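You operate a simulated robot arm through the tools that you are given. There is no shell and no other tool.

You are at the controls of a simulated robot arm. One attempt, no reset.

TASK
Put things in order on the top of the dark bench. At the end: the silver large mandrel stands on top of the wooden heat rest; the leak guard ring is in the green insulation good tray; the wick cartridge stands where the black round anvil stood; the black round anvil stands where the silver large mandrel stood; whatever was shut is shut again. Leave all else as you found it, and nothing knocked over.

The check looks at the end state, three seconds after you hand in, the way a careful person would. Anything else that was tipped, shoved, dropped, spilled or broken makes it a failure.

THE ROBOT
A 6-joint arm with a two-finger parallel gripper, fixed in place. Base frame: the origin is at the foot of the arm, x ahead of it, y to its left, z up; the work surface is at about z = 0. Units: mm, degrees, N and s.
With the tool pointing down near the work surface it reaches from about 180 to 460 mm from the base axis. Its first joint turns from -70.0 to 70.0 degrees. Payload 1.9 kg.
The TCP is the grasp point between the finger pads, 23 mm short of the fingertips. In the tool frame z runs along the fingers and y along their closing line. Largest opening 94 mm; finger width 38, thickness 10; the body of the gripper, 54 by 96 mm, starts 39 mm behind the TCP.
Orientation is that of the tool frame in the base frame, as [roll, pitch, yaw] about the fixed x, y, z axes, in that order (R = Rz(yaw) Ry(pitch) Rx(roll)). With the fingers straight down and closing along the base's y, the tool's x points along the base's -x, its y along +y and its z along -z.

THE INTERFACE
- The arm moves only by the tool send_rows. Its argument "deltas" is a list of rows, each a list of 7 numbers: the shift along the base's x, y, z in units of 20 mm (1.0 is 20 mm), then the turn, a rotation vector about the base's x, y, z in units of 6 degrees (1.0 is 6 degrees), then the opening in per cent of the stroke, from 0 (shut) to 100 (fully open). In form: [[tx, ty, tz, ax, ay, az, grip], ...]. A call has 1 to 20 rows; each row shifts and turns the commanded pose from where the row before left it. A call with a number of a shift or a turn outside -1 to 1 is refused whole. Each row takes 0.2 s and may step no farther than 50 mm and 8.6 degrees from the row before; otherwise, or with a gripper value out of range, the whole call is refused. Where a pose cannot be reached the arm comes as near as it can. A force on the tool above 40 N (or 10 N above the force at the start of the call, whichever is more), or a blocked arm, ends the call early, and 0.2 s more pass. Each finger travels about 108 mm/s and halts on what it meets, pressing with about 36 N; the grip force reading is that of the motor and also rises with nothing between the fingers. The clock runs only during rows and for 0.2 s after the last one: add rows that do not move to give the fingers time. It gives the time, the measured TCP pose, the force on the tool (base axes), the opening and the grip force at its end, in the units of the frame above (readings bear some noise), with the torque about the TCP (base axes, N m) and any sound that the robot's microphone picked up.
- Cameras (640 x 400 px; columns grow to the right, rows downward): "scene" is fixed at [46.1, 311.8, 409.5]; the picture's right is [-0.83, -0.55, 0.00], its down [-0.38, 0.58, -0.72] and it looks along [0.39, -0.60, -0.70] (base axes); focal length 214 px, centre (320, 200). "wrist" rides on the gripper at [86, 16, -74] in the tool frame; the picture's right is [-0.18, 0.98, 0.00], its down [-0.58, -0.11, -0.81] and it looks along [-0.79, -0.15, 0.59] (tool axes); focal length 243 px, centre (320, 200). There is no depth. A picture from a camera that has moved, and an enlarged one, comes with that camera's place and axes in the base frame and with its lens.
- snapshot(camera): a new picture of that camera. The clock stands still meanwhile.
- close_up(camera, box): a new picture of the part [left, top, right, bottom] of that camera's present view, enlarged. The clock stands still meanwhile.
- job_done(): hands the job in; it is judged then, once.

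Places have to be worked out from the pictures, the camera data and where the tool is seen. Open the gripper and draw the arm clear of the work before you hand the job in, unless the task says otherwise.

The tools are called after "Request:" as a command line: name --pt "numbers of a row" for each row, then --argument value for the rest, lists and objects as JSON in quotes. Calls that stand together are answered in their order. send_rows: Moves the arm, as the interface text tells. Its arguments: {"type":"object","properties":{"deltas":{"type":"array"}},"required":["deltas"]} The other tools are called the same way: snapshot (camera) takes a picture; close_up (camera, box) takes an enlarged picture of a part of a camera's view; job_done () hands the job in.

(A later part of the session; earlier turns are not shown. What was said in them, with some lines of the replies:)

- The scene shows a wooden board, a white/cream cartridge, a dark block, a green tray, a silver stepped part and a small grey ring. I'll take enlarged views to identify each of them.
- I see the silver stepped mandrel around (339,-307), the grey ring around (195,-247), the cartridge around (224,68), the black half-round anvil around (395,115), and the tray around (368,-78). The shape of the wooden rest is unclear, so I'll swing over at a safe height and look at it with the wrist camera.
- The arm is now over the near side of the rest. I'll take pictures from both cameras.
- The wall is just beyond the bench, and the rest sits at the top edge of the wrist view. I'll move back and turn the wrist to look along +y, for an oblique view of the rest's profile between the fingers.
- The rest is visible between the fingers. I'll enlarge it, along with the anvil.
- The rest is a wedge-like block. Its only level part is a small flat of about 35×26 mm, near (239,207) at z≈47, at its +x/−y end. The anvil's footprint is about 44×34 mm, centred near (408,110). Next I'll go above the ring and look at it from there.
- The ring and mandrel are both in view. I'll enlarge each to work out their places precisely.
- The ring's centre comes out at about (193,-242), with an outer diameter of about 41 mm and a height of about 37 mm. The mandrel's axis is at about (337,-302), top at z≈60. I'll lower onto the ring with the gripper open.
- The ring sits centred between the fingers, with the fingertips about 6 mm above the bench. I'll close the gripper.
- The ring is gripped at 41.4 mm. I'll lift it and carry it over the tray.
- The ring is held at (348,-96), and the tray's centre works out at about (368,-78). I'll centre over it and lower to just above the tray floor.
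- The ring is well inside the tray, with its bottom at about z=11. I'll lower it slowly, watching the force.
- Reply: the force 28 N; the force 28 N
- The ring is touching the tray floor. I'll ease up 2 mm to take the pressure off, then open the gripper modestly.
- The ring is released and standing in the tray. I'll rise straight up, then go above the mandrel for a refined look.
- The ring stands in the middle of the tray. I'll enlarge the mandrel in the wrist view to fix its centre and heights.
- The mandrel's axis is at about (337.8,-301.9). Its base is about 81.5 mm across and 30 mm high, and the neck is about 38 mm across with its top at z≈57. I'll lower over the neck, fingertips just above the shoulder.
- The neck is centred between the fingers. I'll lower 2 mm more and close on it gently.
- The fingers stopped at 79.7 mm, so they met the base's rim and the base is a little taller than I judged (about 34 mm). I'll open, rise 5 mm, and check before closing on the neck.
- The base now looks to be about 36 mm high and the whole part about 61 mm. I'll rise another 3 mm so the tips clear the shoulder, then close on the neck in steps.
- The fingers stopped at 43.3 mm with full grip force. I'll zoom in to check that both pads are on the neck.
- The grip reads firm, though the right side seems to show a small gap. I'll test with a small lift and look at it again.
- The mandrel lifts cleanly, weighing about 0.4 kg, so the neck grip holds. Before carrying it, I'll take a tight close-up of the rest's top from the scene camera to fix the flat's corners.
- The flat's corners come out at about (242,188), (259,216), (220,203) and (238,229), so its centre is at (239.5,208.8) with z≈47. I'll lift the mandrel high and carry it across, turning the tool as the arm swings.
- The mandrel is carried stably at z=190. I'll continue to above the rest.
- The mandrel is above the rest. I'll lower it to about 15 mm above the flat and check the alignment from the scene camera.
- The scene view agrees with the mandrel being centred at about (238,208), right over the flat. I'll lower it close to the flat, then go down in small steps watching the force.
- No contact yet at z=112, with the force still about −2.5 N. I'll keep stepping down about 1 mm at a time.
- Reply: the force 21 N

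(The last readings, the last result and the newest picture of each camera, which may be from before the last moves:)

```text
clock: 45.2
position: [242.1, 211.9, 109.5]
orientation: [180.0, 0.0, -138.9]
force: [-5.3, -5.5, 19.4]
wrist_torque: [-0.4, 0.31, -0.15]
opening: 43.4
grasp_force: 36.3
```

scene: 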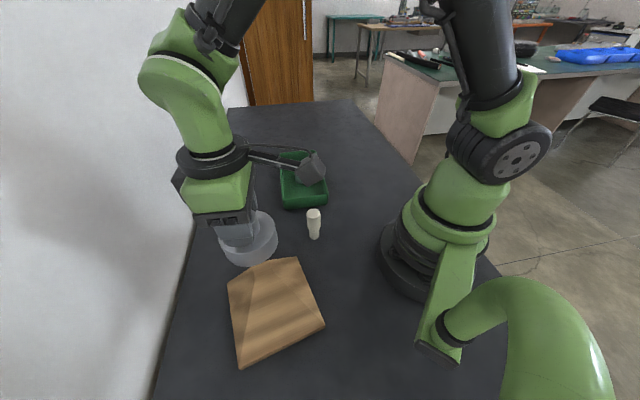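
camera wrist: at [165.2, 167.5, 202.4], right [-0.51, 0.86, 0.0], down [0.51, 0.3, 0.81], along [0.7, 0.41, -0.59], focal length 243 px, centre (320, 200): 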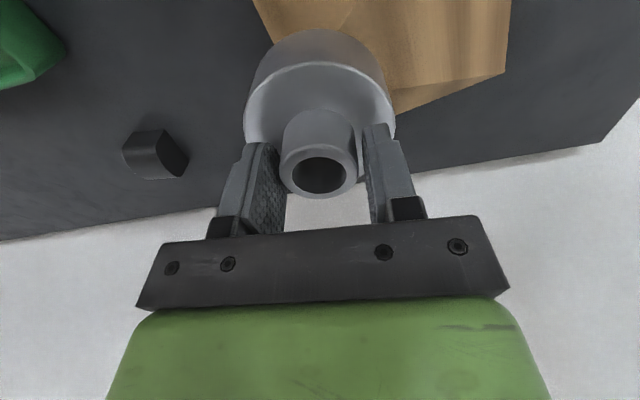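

Contact came at z≈109.4, with the centre of pressure nearly under the tool, so it's sitting on the flat. I'll ease up slightly and read the force again before releasing.

Request:
send_rows --pt "0 0 0.04 0 0 0 0" --pt "0 0 0 0 0 0 0"

Request:
close_up --camera "scene" --box '[200, 200, 330, 300]'

Request:
close_up --camera "wrist" --box '[200, 0, 440, 220]'

```text
clock: 45.8
position: [243.0, 211.1, 108.9]
orientation: [180.0, 0.0, -138.9]
force: [-0.3, 1.0, -1.1]
wrist_torque: [0.03, -0.07, 0.01]
opening: 43.3
grasp_force: 36.2
```

```text
4.00 times, centred on (265, 250) of scene
camera zoom: at [46.1, 311.8, 409.5], right [-0.83, -0.55, 0.0], down [-0.38, 0.58, -0.72], along [0.39, -0.6, -0.7], focal length 858 px, centre (540, 0)
```

zoom: 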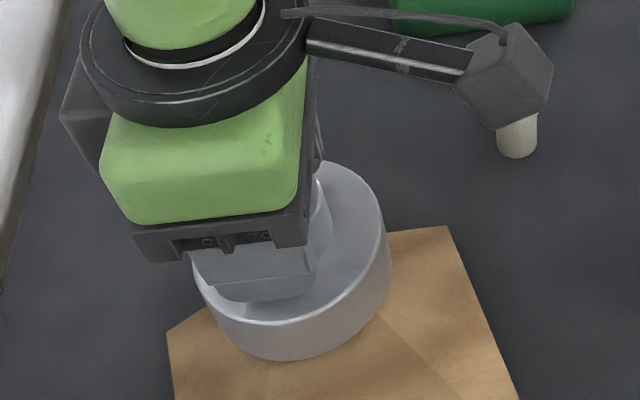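

```text
1.82 times, centred on (320, 110) of wrist
camera zoom: at [167.3, 167.9, 183.6], right [-0.51, 0.86, 0.0], down [0.51, 0.3, 0.81], along [0.7, 0.41, -0.59], focal length 441 px, centre (320, 364)
```

zoom: 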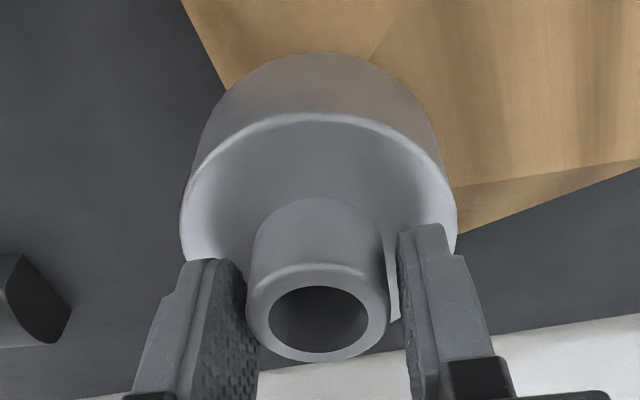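

The load is now on the rest, with the force near zero, and the mandrel's centre matches the flat's centre within a couple of mm. I'll open the gripper gently.

Request:
send_rows --pt "0 0 0 0 0 0 47" --pt "0 0 0 0 0 0 50" --pt "0 0 0 0 0 0 56" --pt "0 0 0 0 0 0 65" --pt "0 0 0 0 0 0 75" --pt "0 0 0 0 0 0 75"

Request:
close_up --camera "wrist" --box '[200, 0, 440, 220]'

Request:
close_up --camera "scene" --box '[200, 200, 330, 300]'

```text
clock: 47.2
position: [243.7, 211.2, 109.6]
orientation: [180.0, -0.1, -138.9]
force: [0.1, 0.3, -0.1]
wrist_torque: [0.0, 0.0, 0.0]
opening: 70.4
grasp_force: 0.1
```

```text
1.82 times, centred on (320, 110) of wrist
camera zoom: at [167.1, 168.0, 183.9], right [-0.51, 0.86, 0.0], down [0.51, 0.3, 0.81], along [0.7, 0.41, -0.59], focal length 441 px, centre (320, 364)
```

zoom: 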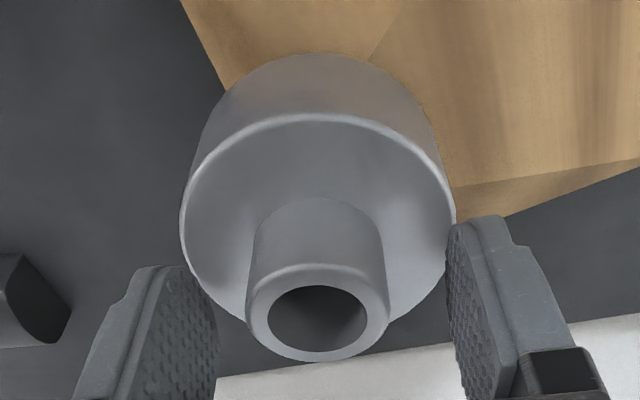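

```text
4.00 times, centred on (265, 250) of scene
camera zoom: at [46.1, 311.8, 409.5], right [-0.83, -0.55, 0.0], down [-0.38, 0.58, -0.72], along [0.39, -0.6, -0.7], focal length 858 px, centre (540, 0)
```

zoom: 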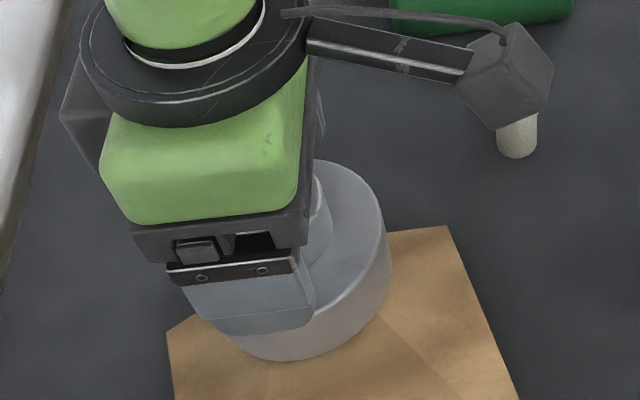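

The mandrel stays exactly in place with the gripper open. I'll rise straight up and then check it from both cameras.

Request:
send_rows --pt "0 0 0.3 0 0 0 90" --pt "0 0 0.7 0 0 0 100" --pt "0 0 1 0 0 0 100" --pt "0 0 1 0 0 0 100" --pt "0 0 1 0 0 0 100" --pt "0 0 1 0 0 0 100"

Request:
snapshot --camera "wrist"

Request:
close_up --camera "scene" --box '[200, 200, 360, 320]'

```text
clock: 48.6
position: [241.2, 212.1, 209.0]
orientation: [180.0, 0.0, -139.0]
force: [-0.8, -0.2, -0.2]
wrist_torque: [-0.02, 0.02, -0.01]
opening: 94.1
grasp_force: 0.0
```

```text
taken
camera wrist: at [165.7, 167.9, 283.3], right [-0.51, 0.86, 0.0], down [0.51, 0.3, 0.81], along [0.7, 0.41, -0.59], focal length 243 px, centre (320, 200)
```

wrist: 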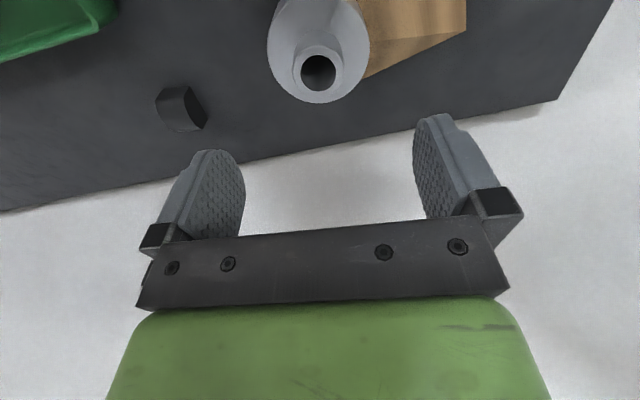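

```text
3.33 times, centred on (280, 260) of scene
camera zoom: at [46.1, 311.8, 409.5], right [-0.83, -0.55, 0.0], down [-0.38, 0.58, -0.72], along [0.39, -0.6, -0.7], focal length 715 px, centre (453, 0)
```

zoom: 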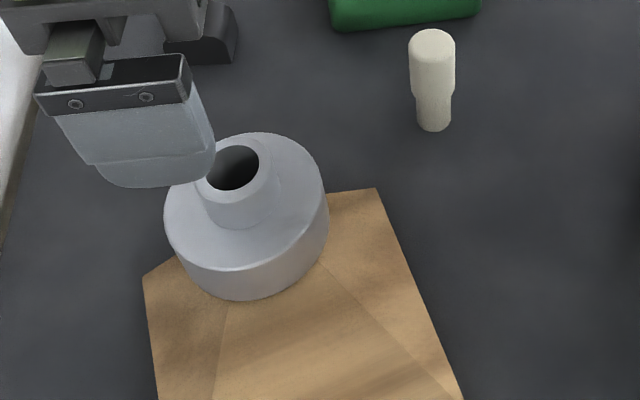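

The mandrel stands upright on the rest. Next is the anvil: I'll move above it with the closing line matched to its flat ends, and look.

Request:
send_rows --pt "0.855 -0.62 0 0 0 -0.093 100" --pt "0.855 -0.62 0 0 0 -0.093 100" --pt "0.855 -0.62 0 0 0 -0.093 100" --pt "0.855 -0.62 -0.3 0 0 -0.093 100" --pt "0.855 -0.62 -0.5 0 0 -0.093 100" --pt "0.855 -0.62 -0.5 0 0 -0.093 100" --pt "0.855 -0.62 -0.5 0 0 -0.093 100" --pt "0.855 -0.62 -0.6 0 0 -0.093 100" --pt "0.855 -0.62 -0.6 0 0 -0.093 100" --pt "0 0 0 0 0 0 100"

Request:
snapshot --camera "wrist"

Request:
snapshot --camera "scene"

```text
clock: 50.8
position: [394.4, 98.4, 150.1]
orientation: [180.0, -0.1, -143.9]
force: [0.2, -0.3, 0.2]
wrist_torque: [0.01, -0.01, 0.04]
opening: 94.0
grasp_force: 0.1
```

```text
taken
camera wrist: at [315.8, 62.3, 224.2], right [-0.43, 0.9, 0.0], down [0.53, 0.25, 0.81], along [0.73, 0.35, -0.59], focal length 243 px, centre (320, 200)
```

wrist: 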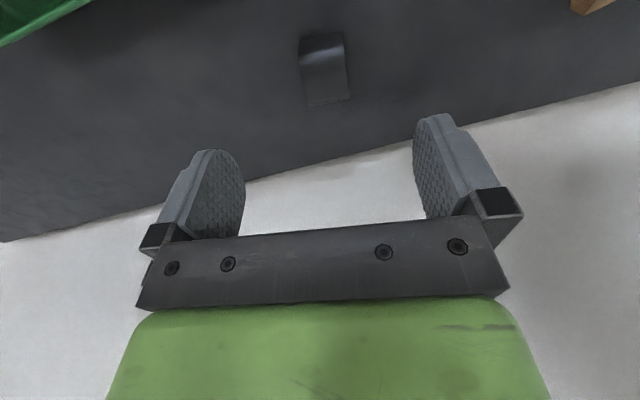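

```text
taken
```

scene: 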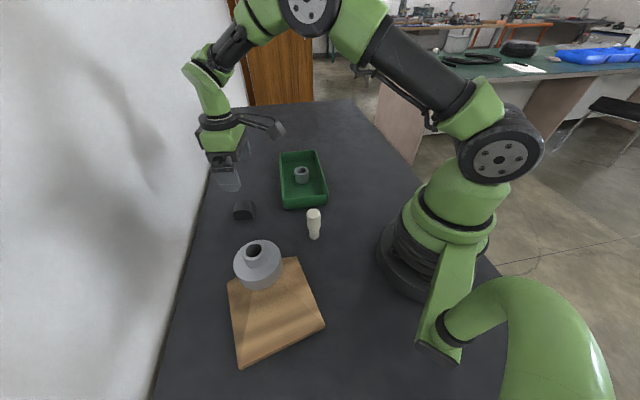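

The anvil is ahead between the fingers. I'll enlarge it to get its outline, orientation and height.

Request:
close_up --camera "wrist" --box '[275, 10, 375, 120]'

Request:
close_up --camera "scene" --box '[215, 185, 275, 230]'

```text
3.64 times, centred on (325, 65) of wrist
camera zoom: at [315.8, 62.3, 224.2], right [-0.43, 0.9, 0.0], down [0.53, 0.25, 0.81], along [0.73, 0.35, -0.59], focal length 882 px, centre (302, 691)
```

zoom: 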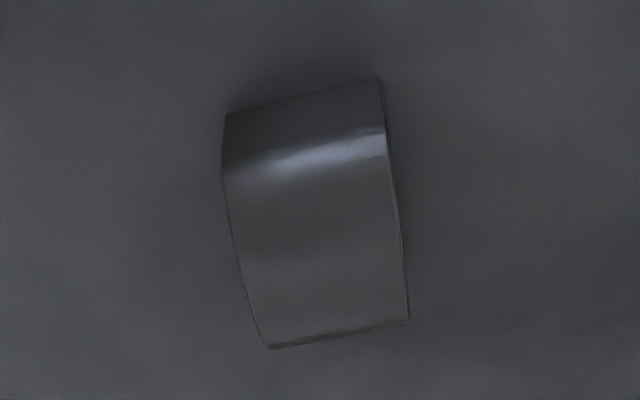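

```text
8.89 times, centred on (245, 208) of scene
camera zoom: at [46.1, 311.8, 409.5], right [-0.83, -0.55, 0.0], down [-0.38, 0.58, -0.72], along [0.39, -0.6, -0.7], focal length 1906 px, centre (987, 133)
```

zoom: 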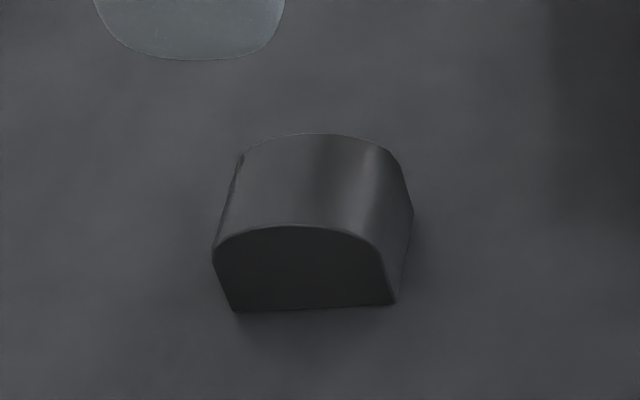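

The anvil's centre is at about (407.2,109.9). It is 34 mm long between its flat ends, whose normal points along −53°, 44.5 mm wide and about 34 mm high. I'll lower around it with the closing line along its length.

Request:
send_rows --pt "0.32 0.29 0 0 0 0.14 100" --pt "0.32 0.29 -0.5 0 0 0 100" --pt "0 0 -1 0 0 0 100" --pt "0 0 -1 0 0 0 100" --pt "0 0 -1 0 0 0 100" --pt "0 0 -1 0 0 0 100" --pt "0 0 -1 0 0 0 100" --pt "0 0 -0.5 0 0 0 100" --pt "0 0 0 0 0 0 100"

Request:
snapshot --camera "wrist"

```text
clock: 52.8
position: [408.0, 111.9, 28.5]
orientation: [-179.9, -0.1, -143.1]
force: [0.5, -0.5, 0.3]
wrist_torque: [-0.05, -0.02, 0.0]
opening: 94.0
grasp_force: 0.0
```

```text
taken
camera wrist: at [329.1, 73.9, 102.6], right [-0.44, 0.9, 0.0], down [0.53, 0.26, 0.81], along [0.72, 0.36, -0.59], focal length 243 px, centre (320, 200)
```

wrist: 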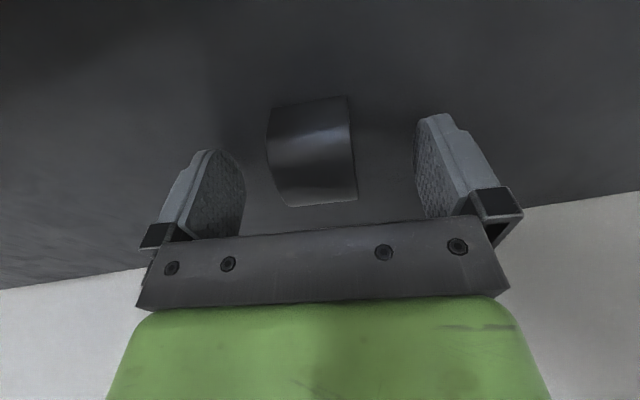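

The anvil is between the fingers. I'll close the gripper.

Request:
send_rows --pt "0 0 0 0 0 0 60" --pt "0 0 0 0 0 0 45" --pt "0 0 0 0 0 0 38" --pt "0 0 0 0 0 0 20" --pt "0 0 0 0 0 0 0" --pt "0 0 0 0 0 0 0"

Request:
snapshot --camera "wrist"

```text
clock: 54.2
position: [407.4, 112.2, 28.6]
orientation: [180.0, 0.0, -143.2]
force: [0.8, -0.5, 1.6]
wrist_torque: [0.0, -0.05, -0.01]
opening: 35.6
grasp_force: 36.1
```

```text
taken
camera wrist: at [329.2, 73.8, 102.9], right [-0.44, 0.9, 0.0], down [0.53, 0.26, 0.81], along [0.72, 0.36, -0.59], focal length 243 px, centre (320, 200)
```

wrist: 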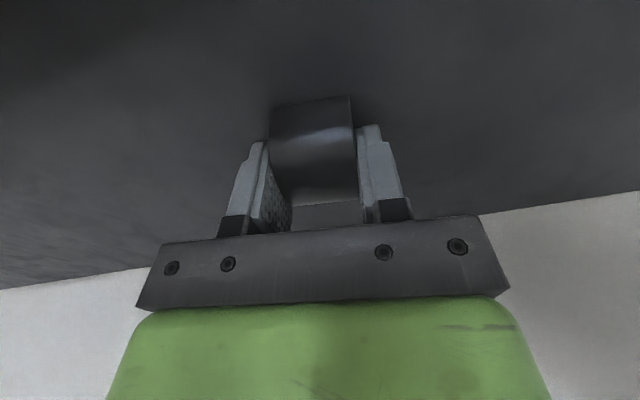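

The anvil is gripped at 35.6 mm. The cartridge target is its original spot (407.2,109.9), which I've noted. I'll lift it and carry it toward the mandrel's old spot at about (335.5,-300.5).

Request:
send_rows --pt "0 0 0.3 0 0 0 0" --pt "0 0 0.7 0 0 0 0" --pt "0 0 1 0 0 0 0" --pt "0 0 1 0 0 0 0" --pt "0 0 1 0 0 0 0" --pt "0 0 1 0 0 0 0" --pt "0 0 1 0 0 0 0" --pt "-0.162 -0.6 0 0 0 -0.3 0" --pt "-0.162 -0.936 0 0 0 -0.432 0" --pt "-0.162 -0.936 0 0 0 -0.432 0" --pt "-0.162 -0.936 0 0 0 -0.432 0" --pt "-0.162 -0.936 0 0 0 -0.432 0" --pt "-0.162 -0.936 0 0 0 -0.432 0" --pt "-0.162 -0.936 0 0 0 -0.432 0" --pt "-0.162 -0.936 0 0 0 -0.432 0" --pt "-0.162 -0.936 0 0 0 -0.432 0" --pt "-0.162 -0.936 0 0 0 -0.432 0" --pt "-0.162 -0.936 0 0 0 -0.432 0"

Request:
snapshot --camera "scene"

```text
clock: 58.0
position: [375.0, -88.0, 150.3]
orientation: [-180.0, 0.1, -170.8]
force: [0.4, 0.0, -2.4]
wrist_torque: [0.0, -0.04, -0.02]
opening: 35.7
grasp_force: 35.6
```

```text
taken
```

scene: 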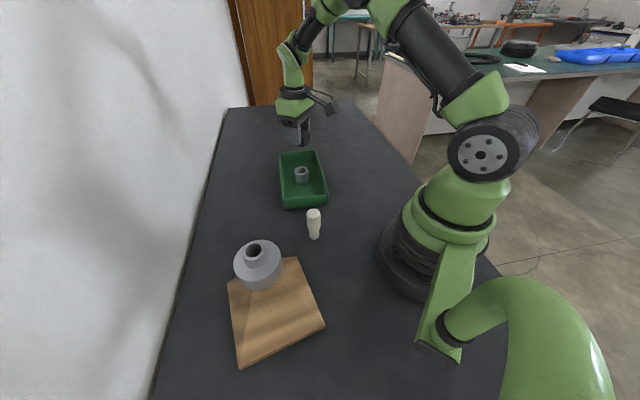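

All is steady. I'll continue to above the mandrel's old spot.

Request:
send_rows --pt "-0.18 -0.966 0 0 0 -0.442 0" --pt "-0.18 -0.966 0 0 0 -0.442 0" --pt "-0.18 -0.966 0 0 0 -0.442 0" --pt "-0.18 -0.966 0 0 0 -0.442 0" --pt "-0.18 -0.966 0 0 0 -0.442 0" --pt "-0.18 -0.966 0 0 0 -0.442 0" --pt "-0.18 -0.966 0 0 0 -0.442 0" --pt "-0.18 -0.966 0 0 0 -0.442 0" --pt "-0.18 -0.966 0 0 0 -0.442 0" --pt "-0.18 -0.966 0 0 0 -0.442 0" --pt "-0.18 -0.966 0 0 0 -0.442 0" --pt "0 0 0 0 0 0 0"

```text
clock: 60.6
position: [333.0, -300.8, 149.3]
orientation: [180.0, -0.1, 160.0]
force: [1.2, 0.3, -2.7]
wrist_torque: [-0.02, 0.01, -0.01]
opening: 35.7
grasp_force: 36.3
```

I'm at (333,-301), so I'll correct slightly in x and lower to about 10 mm above the bench.

Request:
send_rows --pt "0.1 0 -0.5 0 0 0 0" --pt "0 0 -1 0 0 0 0" --pt "0 0 -1 0 0 0 0" --pt "0 0 -1 0 0 0 0" --pt "0 0 -1 0 0 0 0" --pt "0 0 -0.7 0 0 0 0" --pt "0 0 -0.3 0 0 0 0" --pt "0 0 0 0 0 0 0"

Request:
close_up --camera "scene" --box '[300, 100, 420, 185]'

```text
clock: 62.4
position: [335.2, -299.9, 40.2]
orientation: [-179.9, 0.0, 160.1]
force: [0.1, -1.0, -2.8]
wrist_torque: [-0.02, -0.04, 0.0]
opening: 35.7
grasp_force: 35.7
```

```text
4.71 times, centred on (360, 142) of scene
camera zoom: at [46.1, 311.8, 409.5], right [-0.83, -0.55, 0.0], down [-0.38, 0.58, -0.72], along [0.39, -0.6, -0.7], focal length 1009 px, centre (132, 471)
```

zoom: 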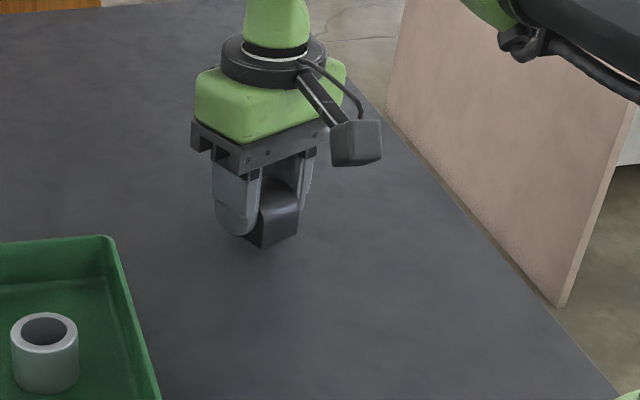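

The anvil is about 11 mm above the bench at the right spot. I'll lower it slowly until it touches.

Request:
send_rows --pt "0 0 -0.3 0 0 0 0" --pt "0 0 -0.15 0 0 0 0" --pt "0 0 0 0 0 0 0"

Request:
send_rows --pt "0 0 -0.06 0 0 0 0" --pt "0 0 0 0 0 0 0"

Request:
send_rows --pt "0 0 -0.05 0 0 0 0" --pt "0 0 0 0 0 0 0"

```text
clock: 63.2
position: [336.4, -301.3, 30.2]
orientation: [180.0, 0.0, 160.0]
force: [-0.1, 0.9, -2.8]
wrist_torque: [0.05, -0.02, -0.03]
opening: 36.1
grasp_force: 35.6
```

```text
clock: 63.8
position: [336.6, -300.1, 29.0]
orientation: [180.0, 0.0, 160.1]
force: [-0.1, -0.6, -3.1]
wrist_torque: [0.0, -0.02, -0.01]
opening: 35.7
grasp_force: 36.4
```

```text
clock: 64.4
position: [336.2, -299.4, 29.3]
orientation: [-180.0, 0.0, 160.0]
force: [0.0, -0.7, -2.3]
wrist_torque: [0.02, -0.03, 0.04]
opening: 35.8
grasp_force: 35.6
```

There's no contact yet, so I'll take two or three more 1 mm steps.

Request:
send_rows --pt "0 0 -0.05 0 0 0 0" --pt "0 0 0 0 0 0 0"

Request:
send_rows --pt "0 0 -0.05 0 0 0 0" --pt "0 0 0 0 0 0 0"

```text
clock: 65.0
position: [336.9, -299.2, 28.3]
orientation: [180.0, 0.1, 159.9]
force: [-6.3, 1.7, 15.4]
wrist_torque: [0.32, 0.39, 0.05]
opening: 35.5
grasp_force: 36.2
```

```text
clock: 65.6
position: [337.1, -299.5, 28.6]
orientation: [-179.9, 0.1, 160.0]
force: [-6.3, -0.1, 27.0]
wrist_torque: [0.06, 0.11, -0.11]
opening: 36.0
grasp_force: 36.5
```

The anvil is touching the bench. I'll ease up 1.5 mm and release.

Request:
send_rows --pt "0 0 0.07 0 0 0 0" --pt "0 0 0 0 0 0 0" --pt "0 0 0 0 0 0 42" --pt "0 0 0 0 0 0 55" --pt "0 0 0 0 0 0 75" --pt "0 0 0 0 0 0 85"

Request:
snapshot --camera "wrist"

```text
clock: 67.0
position: [335.2, -298.7, 28.1]
orientation: [-180.0, 0.0, 160.0]
force: [-0.8, 0.0, -0.1]
wrist_torque: [0.0, 0.0, 0.0]
opening: 79.8
grasp_force: 0.1
```

```text
taken
camera wrist: at [260.5, -253.6, 102.3], right [0.51, 0.86, 0.0], down [0.51, -0.3, 0.81], along [0.69, -0.41, -0.59], focal length 243 px, centre (320, 200)
```

wrist: 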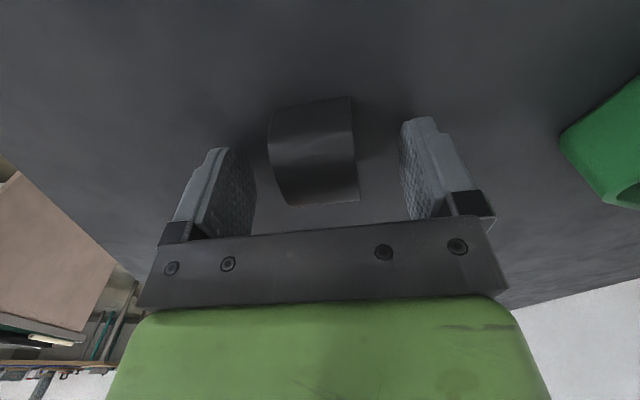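

The anvil stands free at the mandrel's old spot. I'll rise straight up and check it, then head for the cartridge.

Request:
send_rows --pt "0 0 0.4 0 0 0 90" --pt "0 0 0.8 0 0 0 100" --pt "0 0 1 0 0 0 100" --pt "0 0 1 0 0 0 100" --pt "0 0 1 0 0 0 100" --pt "0 0 1 0 0 0 100" --pt "0 0 1 0 0 0 100" --pt "-0.282 0.916 0 0 0 0.308 100" --pt "-0.282 0.916 0 0 0 0.308 100" --pt "-0.282 0.916 0 0 0 0.308 100" --pt "-0.282 0.916 0 0 0 0.308 100" --pt "-0.282 0.916 0 0 0 0.308 100" --pt "-0.282 0.916 0 0 0 0.308 100"

Request:
snapshot --camera "scene"

Request:
close_up --camera "scene" --box '[300, 110, 420, 185]'

```text
clock: 69.8
position: [303.3, -188.6, 152.4]
orientation: [-180.0, 0.0, 171.1]
force: [-1.0, -0.7, 0.5]
wrist_torque: [0.02, -0.01, 0.0]
opening: 94.1
grasp_force: 0.0
```

```text
taken
```

scene: 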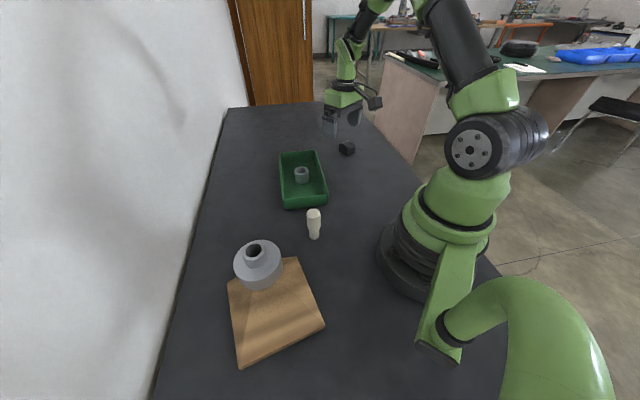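

```text
5.33 times, centred on (360, 148) of scene
camera zoom: at [46.1, 311.8, 409.5], right [-0.83, -0.55, 0.0], down [-0.38, 0.58, -0.72], along [0.39, -0.6, -0.7], focal length 1144 px, centre (107, 480)
```

zoom: 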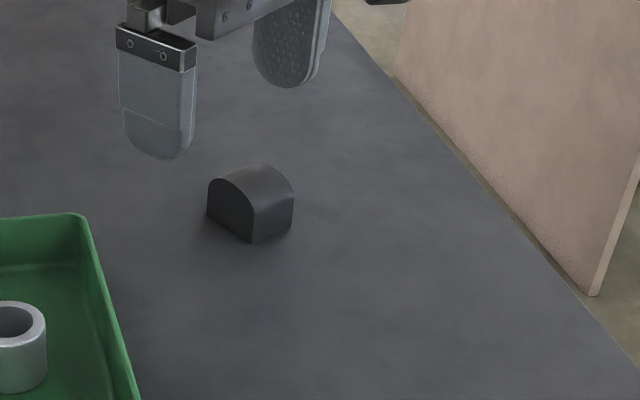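

The anvil stands where the mandrel's base was, matching the earlier picture within about 2 mm. I'll continue to a viewing pose just short of the cartridge.

Request:
send_rows --pt "-0.35 0.907 0 0 0 0.308 100" --pt "-0.35 0.907 0 0 0 0.308 100" --pt "-0.35 0.907 0 0 0 0.308 100" --pt "-0.35 0.907 0 0 0 0.308 100" --pt "-0.35 0.907 0 0 0 0.308 100" --pt "-0.35 0.907 0 0 0 0.308 100" --pt "-0.35 0.907 0 0 0 0.308 100" --pt "-0.35 0.907 0 0 0 0.308 100" --pt "-0.35 0.907 0 0 0 0.308 100" --pt "-0.35 0.907 0 0 0 0.308 100" --pt "-0.35 0.907 0 0 0 0.308 100" --pt "-0.35 0.907 0 0 0 0.308 100" --pt "-0.35 0.907 0 0 0 0.308 100" --pt "-0.35 0.907 0 0 0 0.308 100" --pt "0 0 0 0 0 0 100"

Request:
snapshot --camera "wrist"

Request:
close_up --camera "scene" --box '[280, 190, 350, 250]'

```text
clock: 73.0
position: [204.0, 64.3, 151.6]
orientation: [-180.0, 0.0, -163.0]
force: [-0.1, 0.0, -0.5]
wrist_torque: [0.04, 0.01, 0.01]
opening: 94.0
grasp_force: 0.0
```

```text
taken
camera wrist: at [116.6, 55.2, 226.2], right [-0.11, 0.99, 0.0], down [0.59, 0.07, 0.81], along [0.8, 0.09, -0.59], focal length 243 px, centre (320, 200)
```

wrist: 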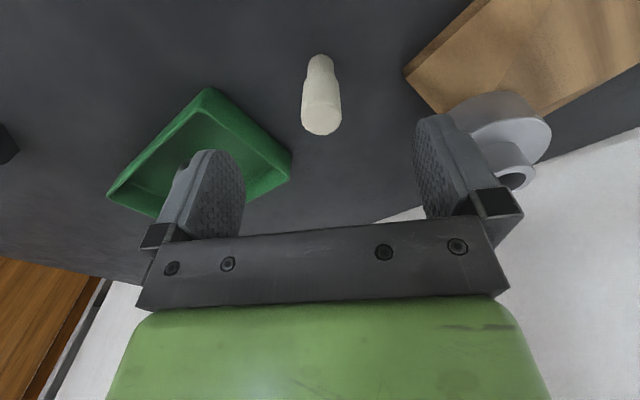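

```text
6.67 times, centred on (315, 220) of scene
camera zoom: at [46.1, 311.8, 409.5], right [-0.83, -0.55, 0.0], down [-0.38, 0.58, -0.72], along [0.39, -0.6, -0.7], focal length 1430 px, centre (353, 67)
```

zoom: 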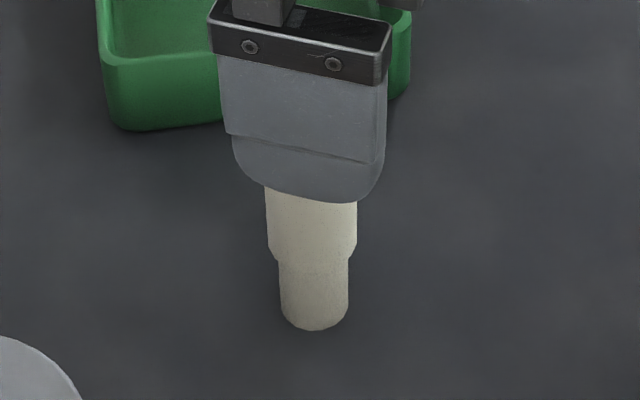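

The cartridge is clear between the fingers ahead. I'll enlarge it in the wrist view.

Request:
close_up --camera "wrist" --box '[275, 45, 365, 145]'

```text
4.00 times, centred on (320, 95) of wrist
camera zoom: at [116.6, 55.2, 226.2], right [-0.11, 0.99, 0.0], down [0.59, 0.07, 0.81], along [0.8, 0.09, -0.59], focal length 970 px, centre (320, 620)
```

zoom: 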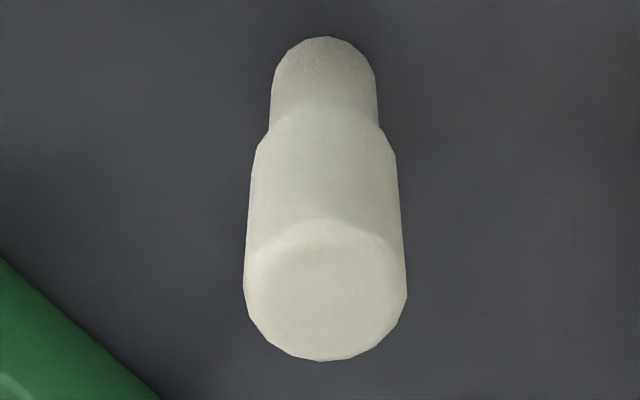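

The cartridge's axis is at about (222.7,68.1). Its wider upper part (about 28.7 mm) runs from z≈40 to z≈77. I'll move over it and lower to z=60.

Request:
send_rows --pt "0.47 0.1 0 0 0 0 100" --pt "0.47 0.1 0 0 0 0 100" --pt "0 0 -0.8 0 0 0 100" --pt "0 0 -1 0 0 0 100" --pt "0 0 -1 0 0 0 100" --pt "0 0 -1 0 0 0 100" --pt "0 0 -0.78 0 0 0 100" --pt "0 0 0 0 0 0 100"

Request:
snapshot --camera "wrist"

Request:
close_up --camera "scene" --box '[280, 180, 350, 250]'

```text
clock: 74.8
position: [224.0, 67.7, 60.4]
orientation: [179.9, 0.1, -163.0]
force: [-0.1, 0.6, 1.0]
wrist_torque: [0.01, 0.04, 0.0]
opening: 94.1
grasp_force: 0.1
```

```text
taken
camera wrist: at [136.4, 57.6, 134.7], right [-0.11, 0.99, 0.0], down [0.59, 0.07, 0.81], along [0.8, 0.09, -0.59], focal length 243 px, centre (320, 200)
```

wrist: 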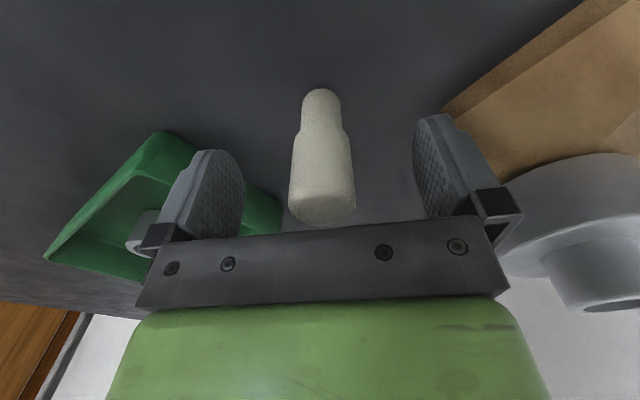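

```text
5.71 times, centred on (315, 215) of scene
camera zoom: at [46.1, 311.8, 409.5], right [-0.83, -0.55, 0.0], down [-0.38, 0.58, -0.72], along [0.39, -0.6, -0.7], focal length 1226 px, centre (349, 114)
```

zoom: 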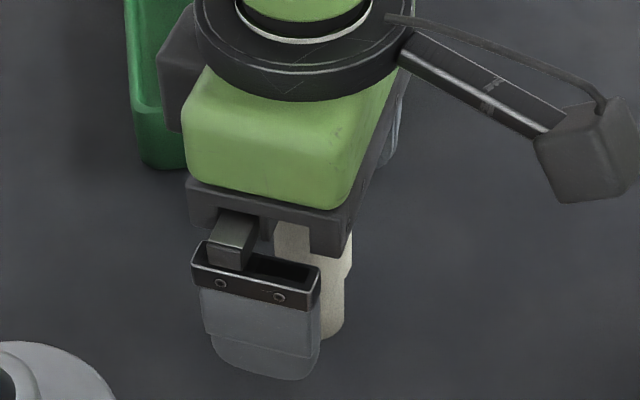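

The cartridge is centred between the fingers. I'll close slowly in steps so it can't be tipped.

Request:
send_rows --pt "0 0 0 0 0 0 70" --pt "0 0 0 0 0 0 50" --pt "0 0 0 0 0 0 42" --pt "0 0 0 0 0 0 38" --pt "0 0 0 0 0 0 35" --pt "0 0 0 0 0 0 33" --pt "0 0 0 0 0 0 31" --pt "0 0 0 0 0 0 29" --pt "0 0 0 0 0 0 25" --pt "0 0 0 0 0 0 10" --pt "0 0 0 0 0 0 0"

Request:
snapshot --camera "wrist"

```text
clock: 77.2
position: [224.7, 65.0, 61.0]
orientation: [179.9, 0.1, -162.9]
force: [0.0, 0.1, 0.1]
wrist_torque: [-0.01, 0.03, -0.02]
opening: 29.0
grasp_force: 36.1
```

```text
taken
camera wrist: at [136.4, 57.6, 135.0], right [-0.11, 0.99, 0.0], down [0.59, 0.07, 0.81], along [0.8, 0.09, -0.59], focal length 243 px, centre (320, 200)
```

wrist: 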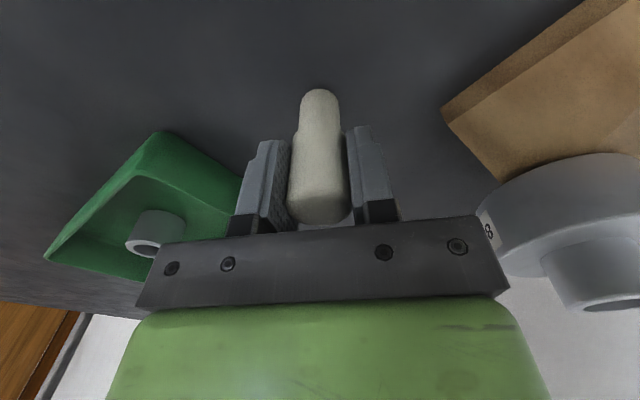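

The cartridge is gripped at 29.0 mm and upright. I'll lift it 60 mm and carry it to above the anvil's original spot.

Request:
send_rows --pt "0 0 0.2 0 0 0 0" --pt "0 0 0.6 0 0 0 0" --pt "0 0 1 0 0 0 0" --pt "0 0 0.9 0 0 0 0" --pt "0 0 0.3 0 0 0 0" --pt "0.4 0.1 0 0 0 0 0" --pt "0.9 0.21 0 0 0 0 0" --pt "0.95 0.22 0 0 0 0 0" --pt "0.95 0.22 0 0 0 0 0" --pt "0.95 0.22 0 0 0 0 0" --pt "0.95 0.22 0 0 0 0 0" --pt "0.95 0.22 0 0 0 0 0" --pt "0.95 0.22 0 0 0 0 0" --pt "0.95 0.22 0 0 0 0 0" --pt "0.7 0.17 0 0 0 0 0" --pt "0.5 0.12 0 0 0 0 0" --pt "0 0 0 0 0 0 0"

Request:
snapshot --camera "scene"

Request:
snapshot --camera "wrist"

```text
clock: 80.8
position: [406.5, 110.2, 120.0]
orientation: [-180.0, -0.1, -163.0]
force: [-0.5, 0.1, -1.1]
wrist_torque: [0.01, 0.03, -0.01]
opening: 28.5
grasp_force: 36.1
```

```text
taken
```

scene: 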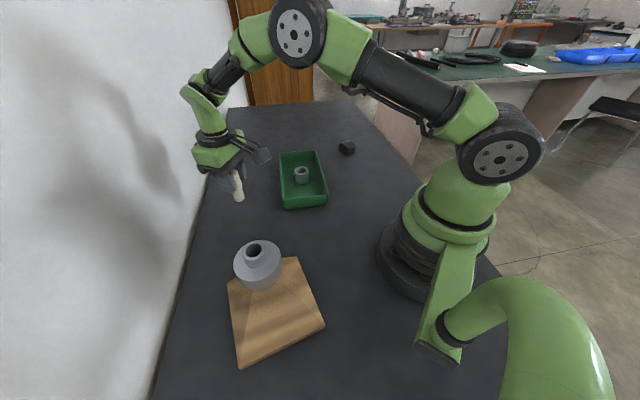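

```text
taken
camera wrist: at [319.5, 101.1, 194.3], right [-0.11, 0.99, 0.0], down [0.59, 0.07, 0.81], along [0.8, 0.09, -0.59], focal length 243 px, centre (320, 200)
```

wrist: 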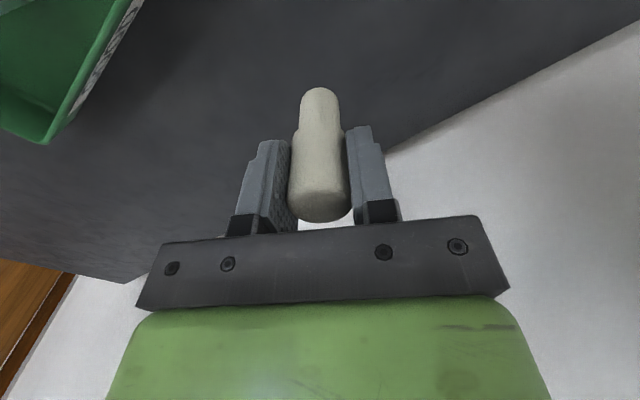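

The cartridge is above the anvil's old spot at (406.5,110.2) and still upright. I'll lower it to a few mm above the bench, then in 1 mm steps.

Request:
send_rows --pt "0 0 -0.6 0 0 0 0" --pt "0 0 -1 0 0 0 0" --pt "0 0 -0.7 0 0 0 0" --pt "0 0 -0.4 0 0 0 0" --pt "0 0 0 0 0 0 0"

Request:
send_rows --pt "0 0 -0.1 0 0 0 0" --pt "0 0 0 0 0 0 0"

Request:
send_rows --pt "0 0 -0.06 0 0 0 0" --pt "0 0 0 0 0 0 0"

```text
clock: 82.0
position: [407.4, 110.0, 65.5]
orientation: [-180.0, 0.0, -163.0]
force: [0.5, -0.1, -0.9]
wrist_torque: [-0.01, 0.0, -0.02]
opening: 28.4
grasp_force: 35.7
```

```text
clock: 82.6
position: [406.8, 110.0, 64.7]
orientation: [-179.9, 0.1, -163.0]
force: [0.4, 0.3, 0.2]
wrist_torque: [0.0, -0.04, -0.03]
opening: 28.4
grasp_force: 36.2
```

```text
clock: 83.2
position: [406.5, 111.1, 63.7]
orientation: [-179.9, 0.0, -163.0]
force: [-0.4, 0.9, 1.2]
wrist_torque: [0.06, 0.01, 0.01]
opening: 28.4
grasp_force: 36.0
```

There's no contact at z≈63. I'll continue in 1 mm steps.

Request:
send_rows --pt "0 0 -0.05 0 0 0 0" --pt "0 0 0 0 0 0 0"

Request:
send_rows --pt "0 0 -0.05 0 0 0 0" --pt "0 0 0 0 0 0 0"

Request:
send_rows --pt "0 0 -0.05 0 0 0 0" --pt "0 0 0 0 0 0 0"

```text
clock: 83.8
position: [406.9, 110.9, 63.7]
orientation: [-180.0, 0.1, -163.1]
force: [-1.2, -1.7, 12.1]
wrist_torque: [-0.23, 0.14, 0.04]
opening: 28.7
grasp_force: 36.2
```

```text
clock: 84.4
position: [407.9, 110.2, 62.1]
orientation: [-180.0, 0.2, -163.0]
force: [-0.7, 1.9, 22.6]
wrist_torque: [0.27, 0.17, 0.09]
opening: 28.4
grasp_force: 36.0
```

```text
clock: 85.0
position: [406.5, 110.4, 60.7]
orientation: [-179.9, 0.2, -163.0]
force: [2.6, 2.5, 26.7]
wrist_torque: [0.08, -0.17, 0.14]
opening: 28.5
grasp_force: 36.0
```

Contact is made at about 25 N. I'll ease up in small steps until the force is nearly gone before releasing.

Request:
send_rows --pt "0 0 0.05 0 0 0 0" --pt "0 0 0 0 0 0 0"

Request:
send_rows --pt "0 0 0.03 0 0 0 0" --pt "0 0 0 0 0 0 0"

```text
clock: 85.6
position: [406.1, 109.5, 60.8]
orientation: [179.9, 0.1, -163.0]
force: [4.8, 2.3, 12.9]
wrist_torque: [0.15, -0.24, 0.04]
opening: 28.1
grasp_force: 35.8
```

```text
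clock: 86.2
position: [405.8, 109.3, 60.7]
orientation: [180.0, -0.3, -163.1]
force: [0.6, 0.8, 2.1]
wrist_torque: [0.02, -0.06, 0.0]
opening: 28.2
grasp_force: 36.0
```

The contact force is down to about 2 N. I'll check the uprightness in both cameras before opening.

Request:
close_up --camera "wrist" --box '[220, 70, 420, 240]'

Request:
close_up --camera "scene" --box '[200, 150, 290, 230]'

```text
2.35 times, centred on (320, 155) of wrist
camera zoom: at [318.7, 100.7, 135.1], right [-0.11, 0.99, 0.0], down [0.59, 0.07, 0.8], along [0.8, 0.09, -0.59], focal length 571 px, centre (320, 306)
```

zoom: 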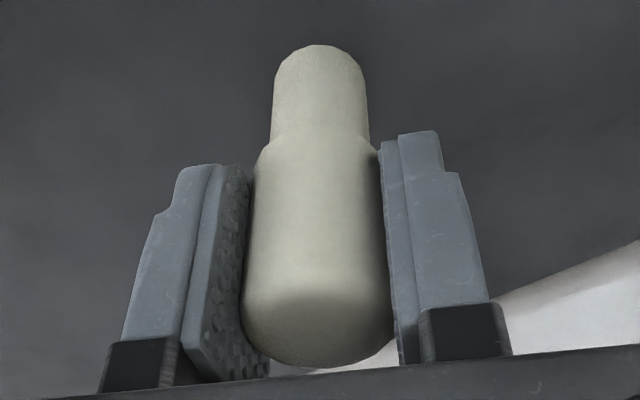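

```text
5.00 times, centred on (245, 190) of scene
camera zoom: at [46.1, 311.8, 409.5], right [-0.83, -0.55, 0.0], down [-0.38, 0.58, -0.72], along [0.39, -0.6, -0.7], focal length 1072 px, centre (695, 250)
```

zoom: 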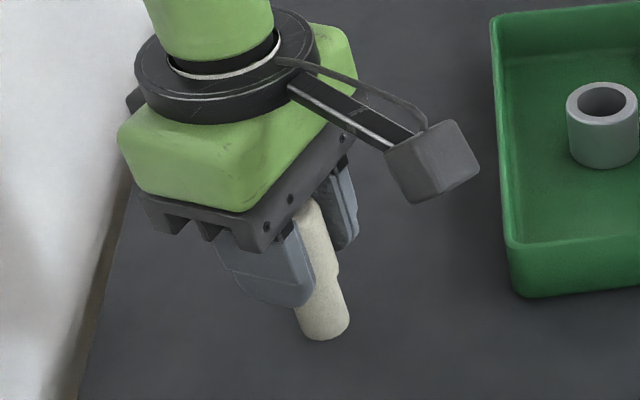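

The cartridge looks upright, with its foot near (405.5,111). I'll open the gripper slowly.

Request:
send_rows --pt "0 0 0 0 0 0 31" --pt "0 0 0 0 0 0 33" --pt "0 0 0 0 0 0 36" --pt "0 0 0 0 0 0 40" --pt "0 0 0 0 0 0 48" --pt "0 0 0 0 0 0 60" --pt "0 0 0 0 0 0 75" --pt "0 0 0 0 0 0 75"

Request:
close_up --camera "wrist" --box '[220, 70, 420, 240]'

```text
clock: 88.0
position: [406.5, 109.8, 61.0]
orientation: [-179.9, 0.0, -163.0]
force: [-1.1, 0.1, 0.7]
wrist_torque: [-0.03, -0.01, -0.03]
opening: 70.4
grasp_force: 0.0
```

```text
2.35 times, centred on (320, 155) of wrist
camera zoom: at [319.3, 100.9, 135.7], right [-0.11, 0.99, 0.0], down [0.59, 0.07, 0.81], along [0.8, 0.09, -0.59], focal length 571 px, centre (320, 306)
```

zoom: 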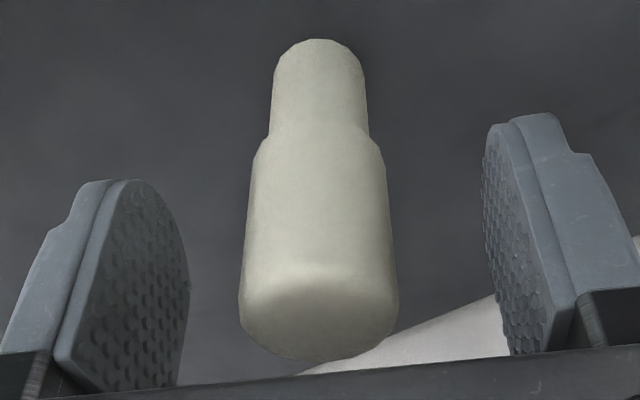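

The cartridge stands free and upright. I'll rise straight up and back away, then inspect everything.

Request:
send_rows --pt "0 0 0.3 0 0 0 80" --pt "0 0 0.6 0 0 0 90" --pt "0 0 1 0 0 0 100" --pt "0 0 1 0 0 0 100" --pt "0 0 1 0 0 0 100" --pt "0 0 1 0 0 0 100" --pt "0 0 1 0 0 0 100" --pt "0 0 1 0 0 0 100" --pt "0 0 1 0 0 0 100" --pt "-0.8 -0.5 0.5 0 0 0 100" --pt "-0.9 -0.9 0.5 0 0 0 100" --pt "-0.9 -0.95 0.3 0 0 0 100" --pt "-0.9 -0.95 0 0 0 0 100" --pt "-0.9 -0.95 0 0 0 0 100" --pt "-0.9 -0.95 0 0 0 0 100" --pt "-0.9 -0.95 0 0 0 0 100" --pt "-0.9 -0.95 0 0 0 0 100" --pt "-0.8 -0.95 0 0 0 0 100" --pt "-0.5 -0.95 0 0 0 0 100" --pt "0 0 0 0 0 0 100"

Request:
snapshot --camera "scene"

Request:
snapshot --camera "wrist"

```text
clock: 92.2
position: [239.1, -67.1, 245.4]
orientation: [-180.0, 0.0, -163.1]
force: [0.4, 0.2, -0.2]
wrist_torque: [0.04, -0.02, -0.01]
opening: 93.8
grasp_force: 0.0
```

```text
taken
```

scene: 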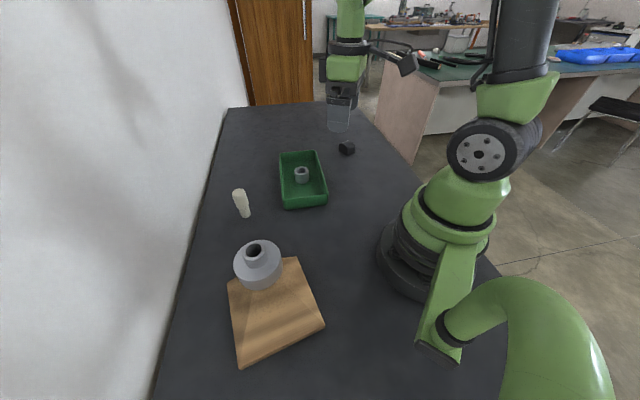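

```text
taken
camera wrist: at [151.8, -77.4, 320.1], right [-0.11, 0.99, 0.0], down [0.59, 0.07, 0.81], along [0.8, 0.09, -0.59], focal length 243 px, centre (320, 200)
```

wrist: 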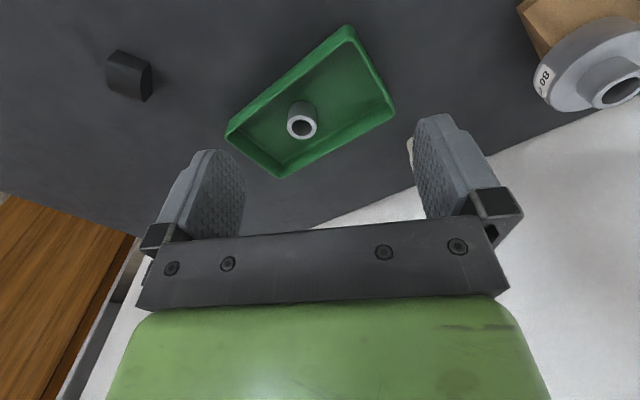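

Everything appears in place. I'll take final close-ups to verify the mandrel, cartridge, anvil and ring.

Request:
close_up --camera "scene" --box '[215, 225, 335, 375]'

Request:
close_up --camera "scene" --box '[215, 140, 345, 225]'

Request:
close_up --camera "scene" --box '[300, 110, 420, 185]'

```text
2.67 times, centred on (275, 300) of scene
camera zoom: at [46.1, 311.8, 409.5], right [-0.83, -0.55, 0.0], down [-0.38, 0.58, -0.72], along [0.39, -0.6, -0.7], focal length 572 px, centre (440, -67)
```

zoom: 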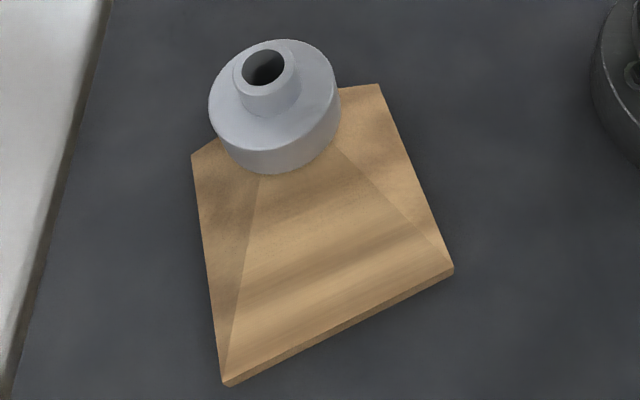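

```text
4.71 times, centred on (280, 182) of scene
camera zoom: at [46.1, 311.8, 409.5], right [-0.83, -0.55, 0.0], down [-0.38, 0.58, -0.72], along [0.39, -0.6, -0.7], focal length 1009 px, centre (508, 282)
```

zoom: 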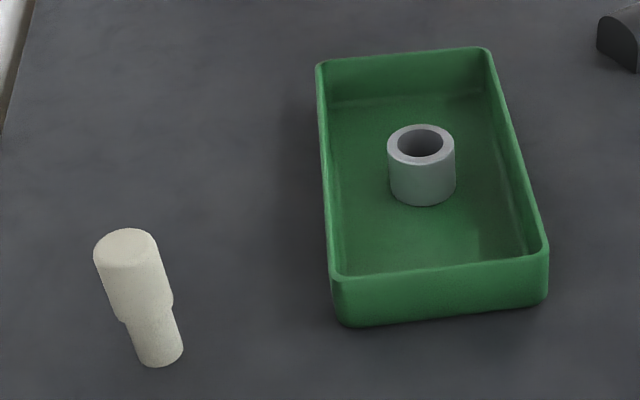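

```text
5.33 times, centred on (360, 148) of scene
camera zoom: at [46.1, 311.8, 409.5], right [-0.83, -0.55, 0.0], down [-0.38, 0.58, -0.72], along [0.39, -0.6, -0.7], focal length 1144 px, centre (107, 480)
```

zoom: 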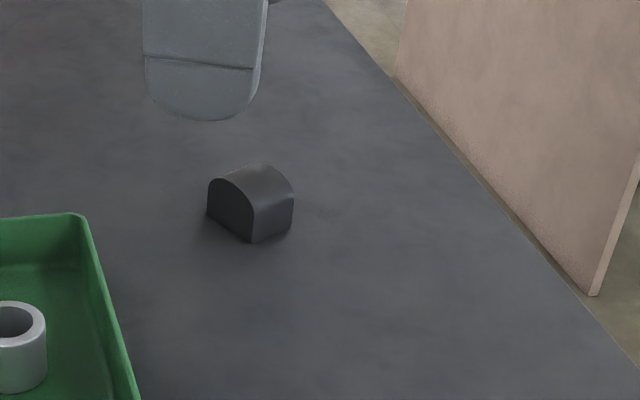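

The close-ups show everything in place:
- **Mandrel:** upright on the rest's flat top.
- **Ring:** standing in the tray.
- **Cartridge:** upright on the anvil's old spot.
- **Anvil:** on the mandrel's old spot.

The tray and rest haven't moved, and I saw nothing that had been shut. The gripper is open and the arm is clear, so I'm handing in.

Request:
job_done

```text
The job is handed in.
```

I've handed the job in, and each piece ended up where you asked. This is what the last pictures showed:

- **Mandrel:** it stands upright on the wooden heat rest. The rest's only level part is a flat of about 33 × 26 mm. I centred the mandrel's 80 mm base on it to within about 2 mm.
- **Leak guard ring:** it stands near the middle of the green tray.
- **Wick cartridge:** it stands upright on the anvil's old spot, about 2–3 mm off by my measurement.
- **Anvil:** it stands on the mandrel's old spot, within about 2 mm. It is turned about 57° from how it first lay.

I saw nothing that had been shut, so there was nothing to close again. The tray and the rest did not move, and nothing was knocked over. I left the gripper open and the arm clear of the work.

While gripping the mandrel, the fingers first closed on its base because I had judged it too short. I opened, moved up and took it by the neck instead. That first grip may have shifted it a millimetre or so before the lift.
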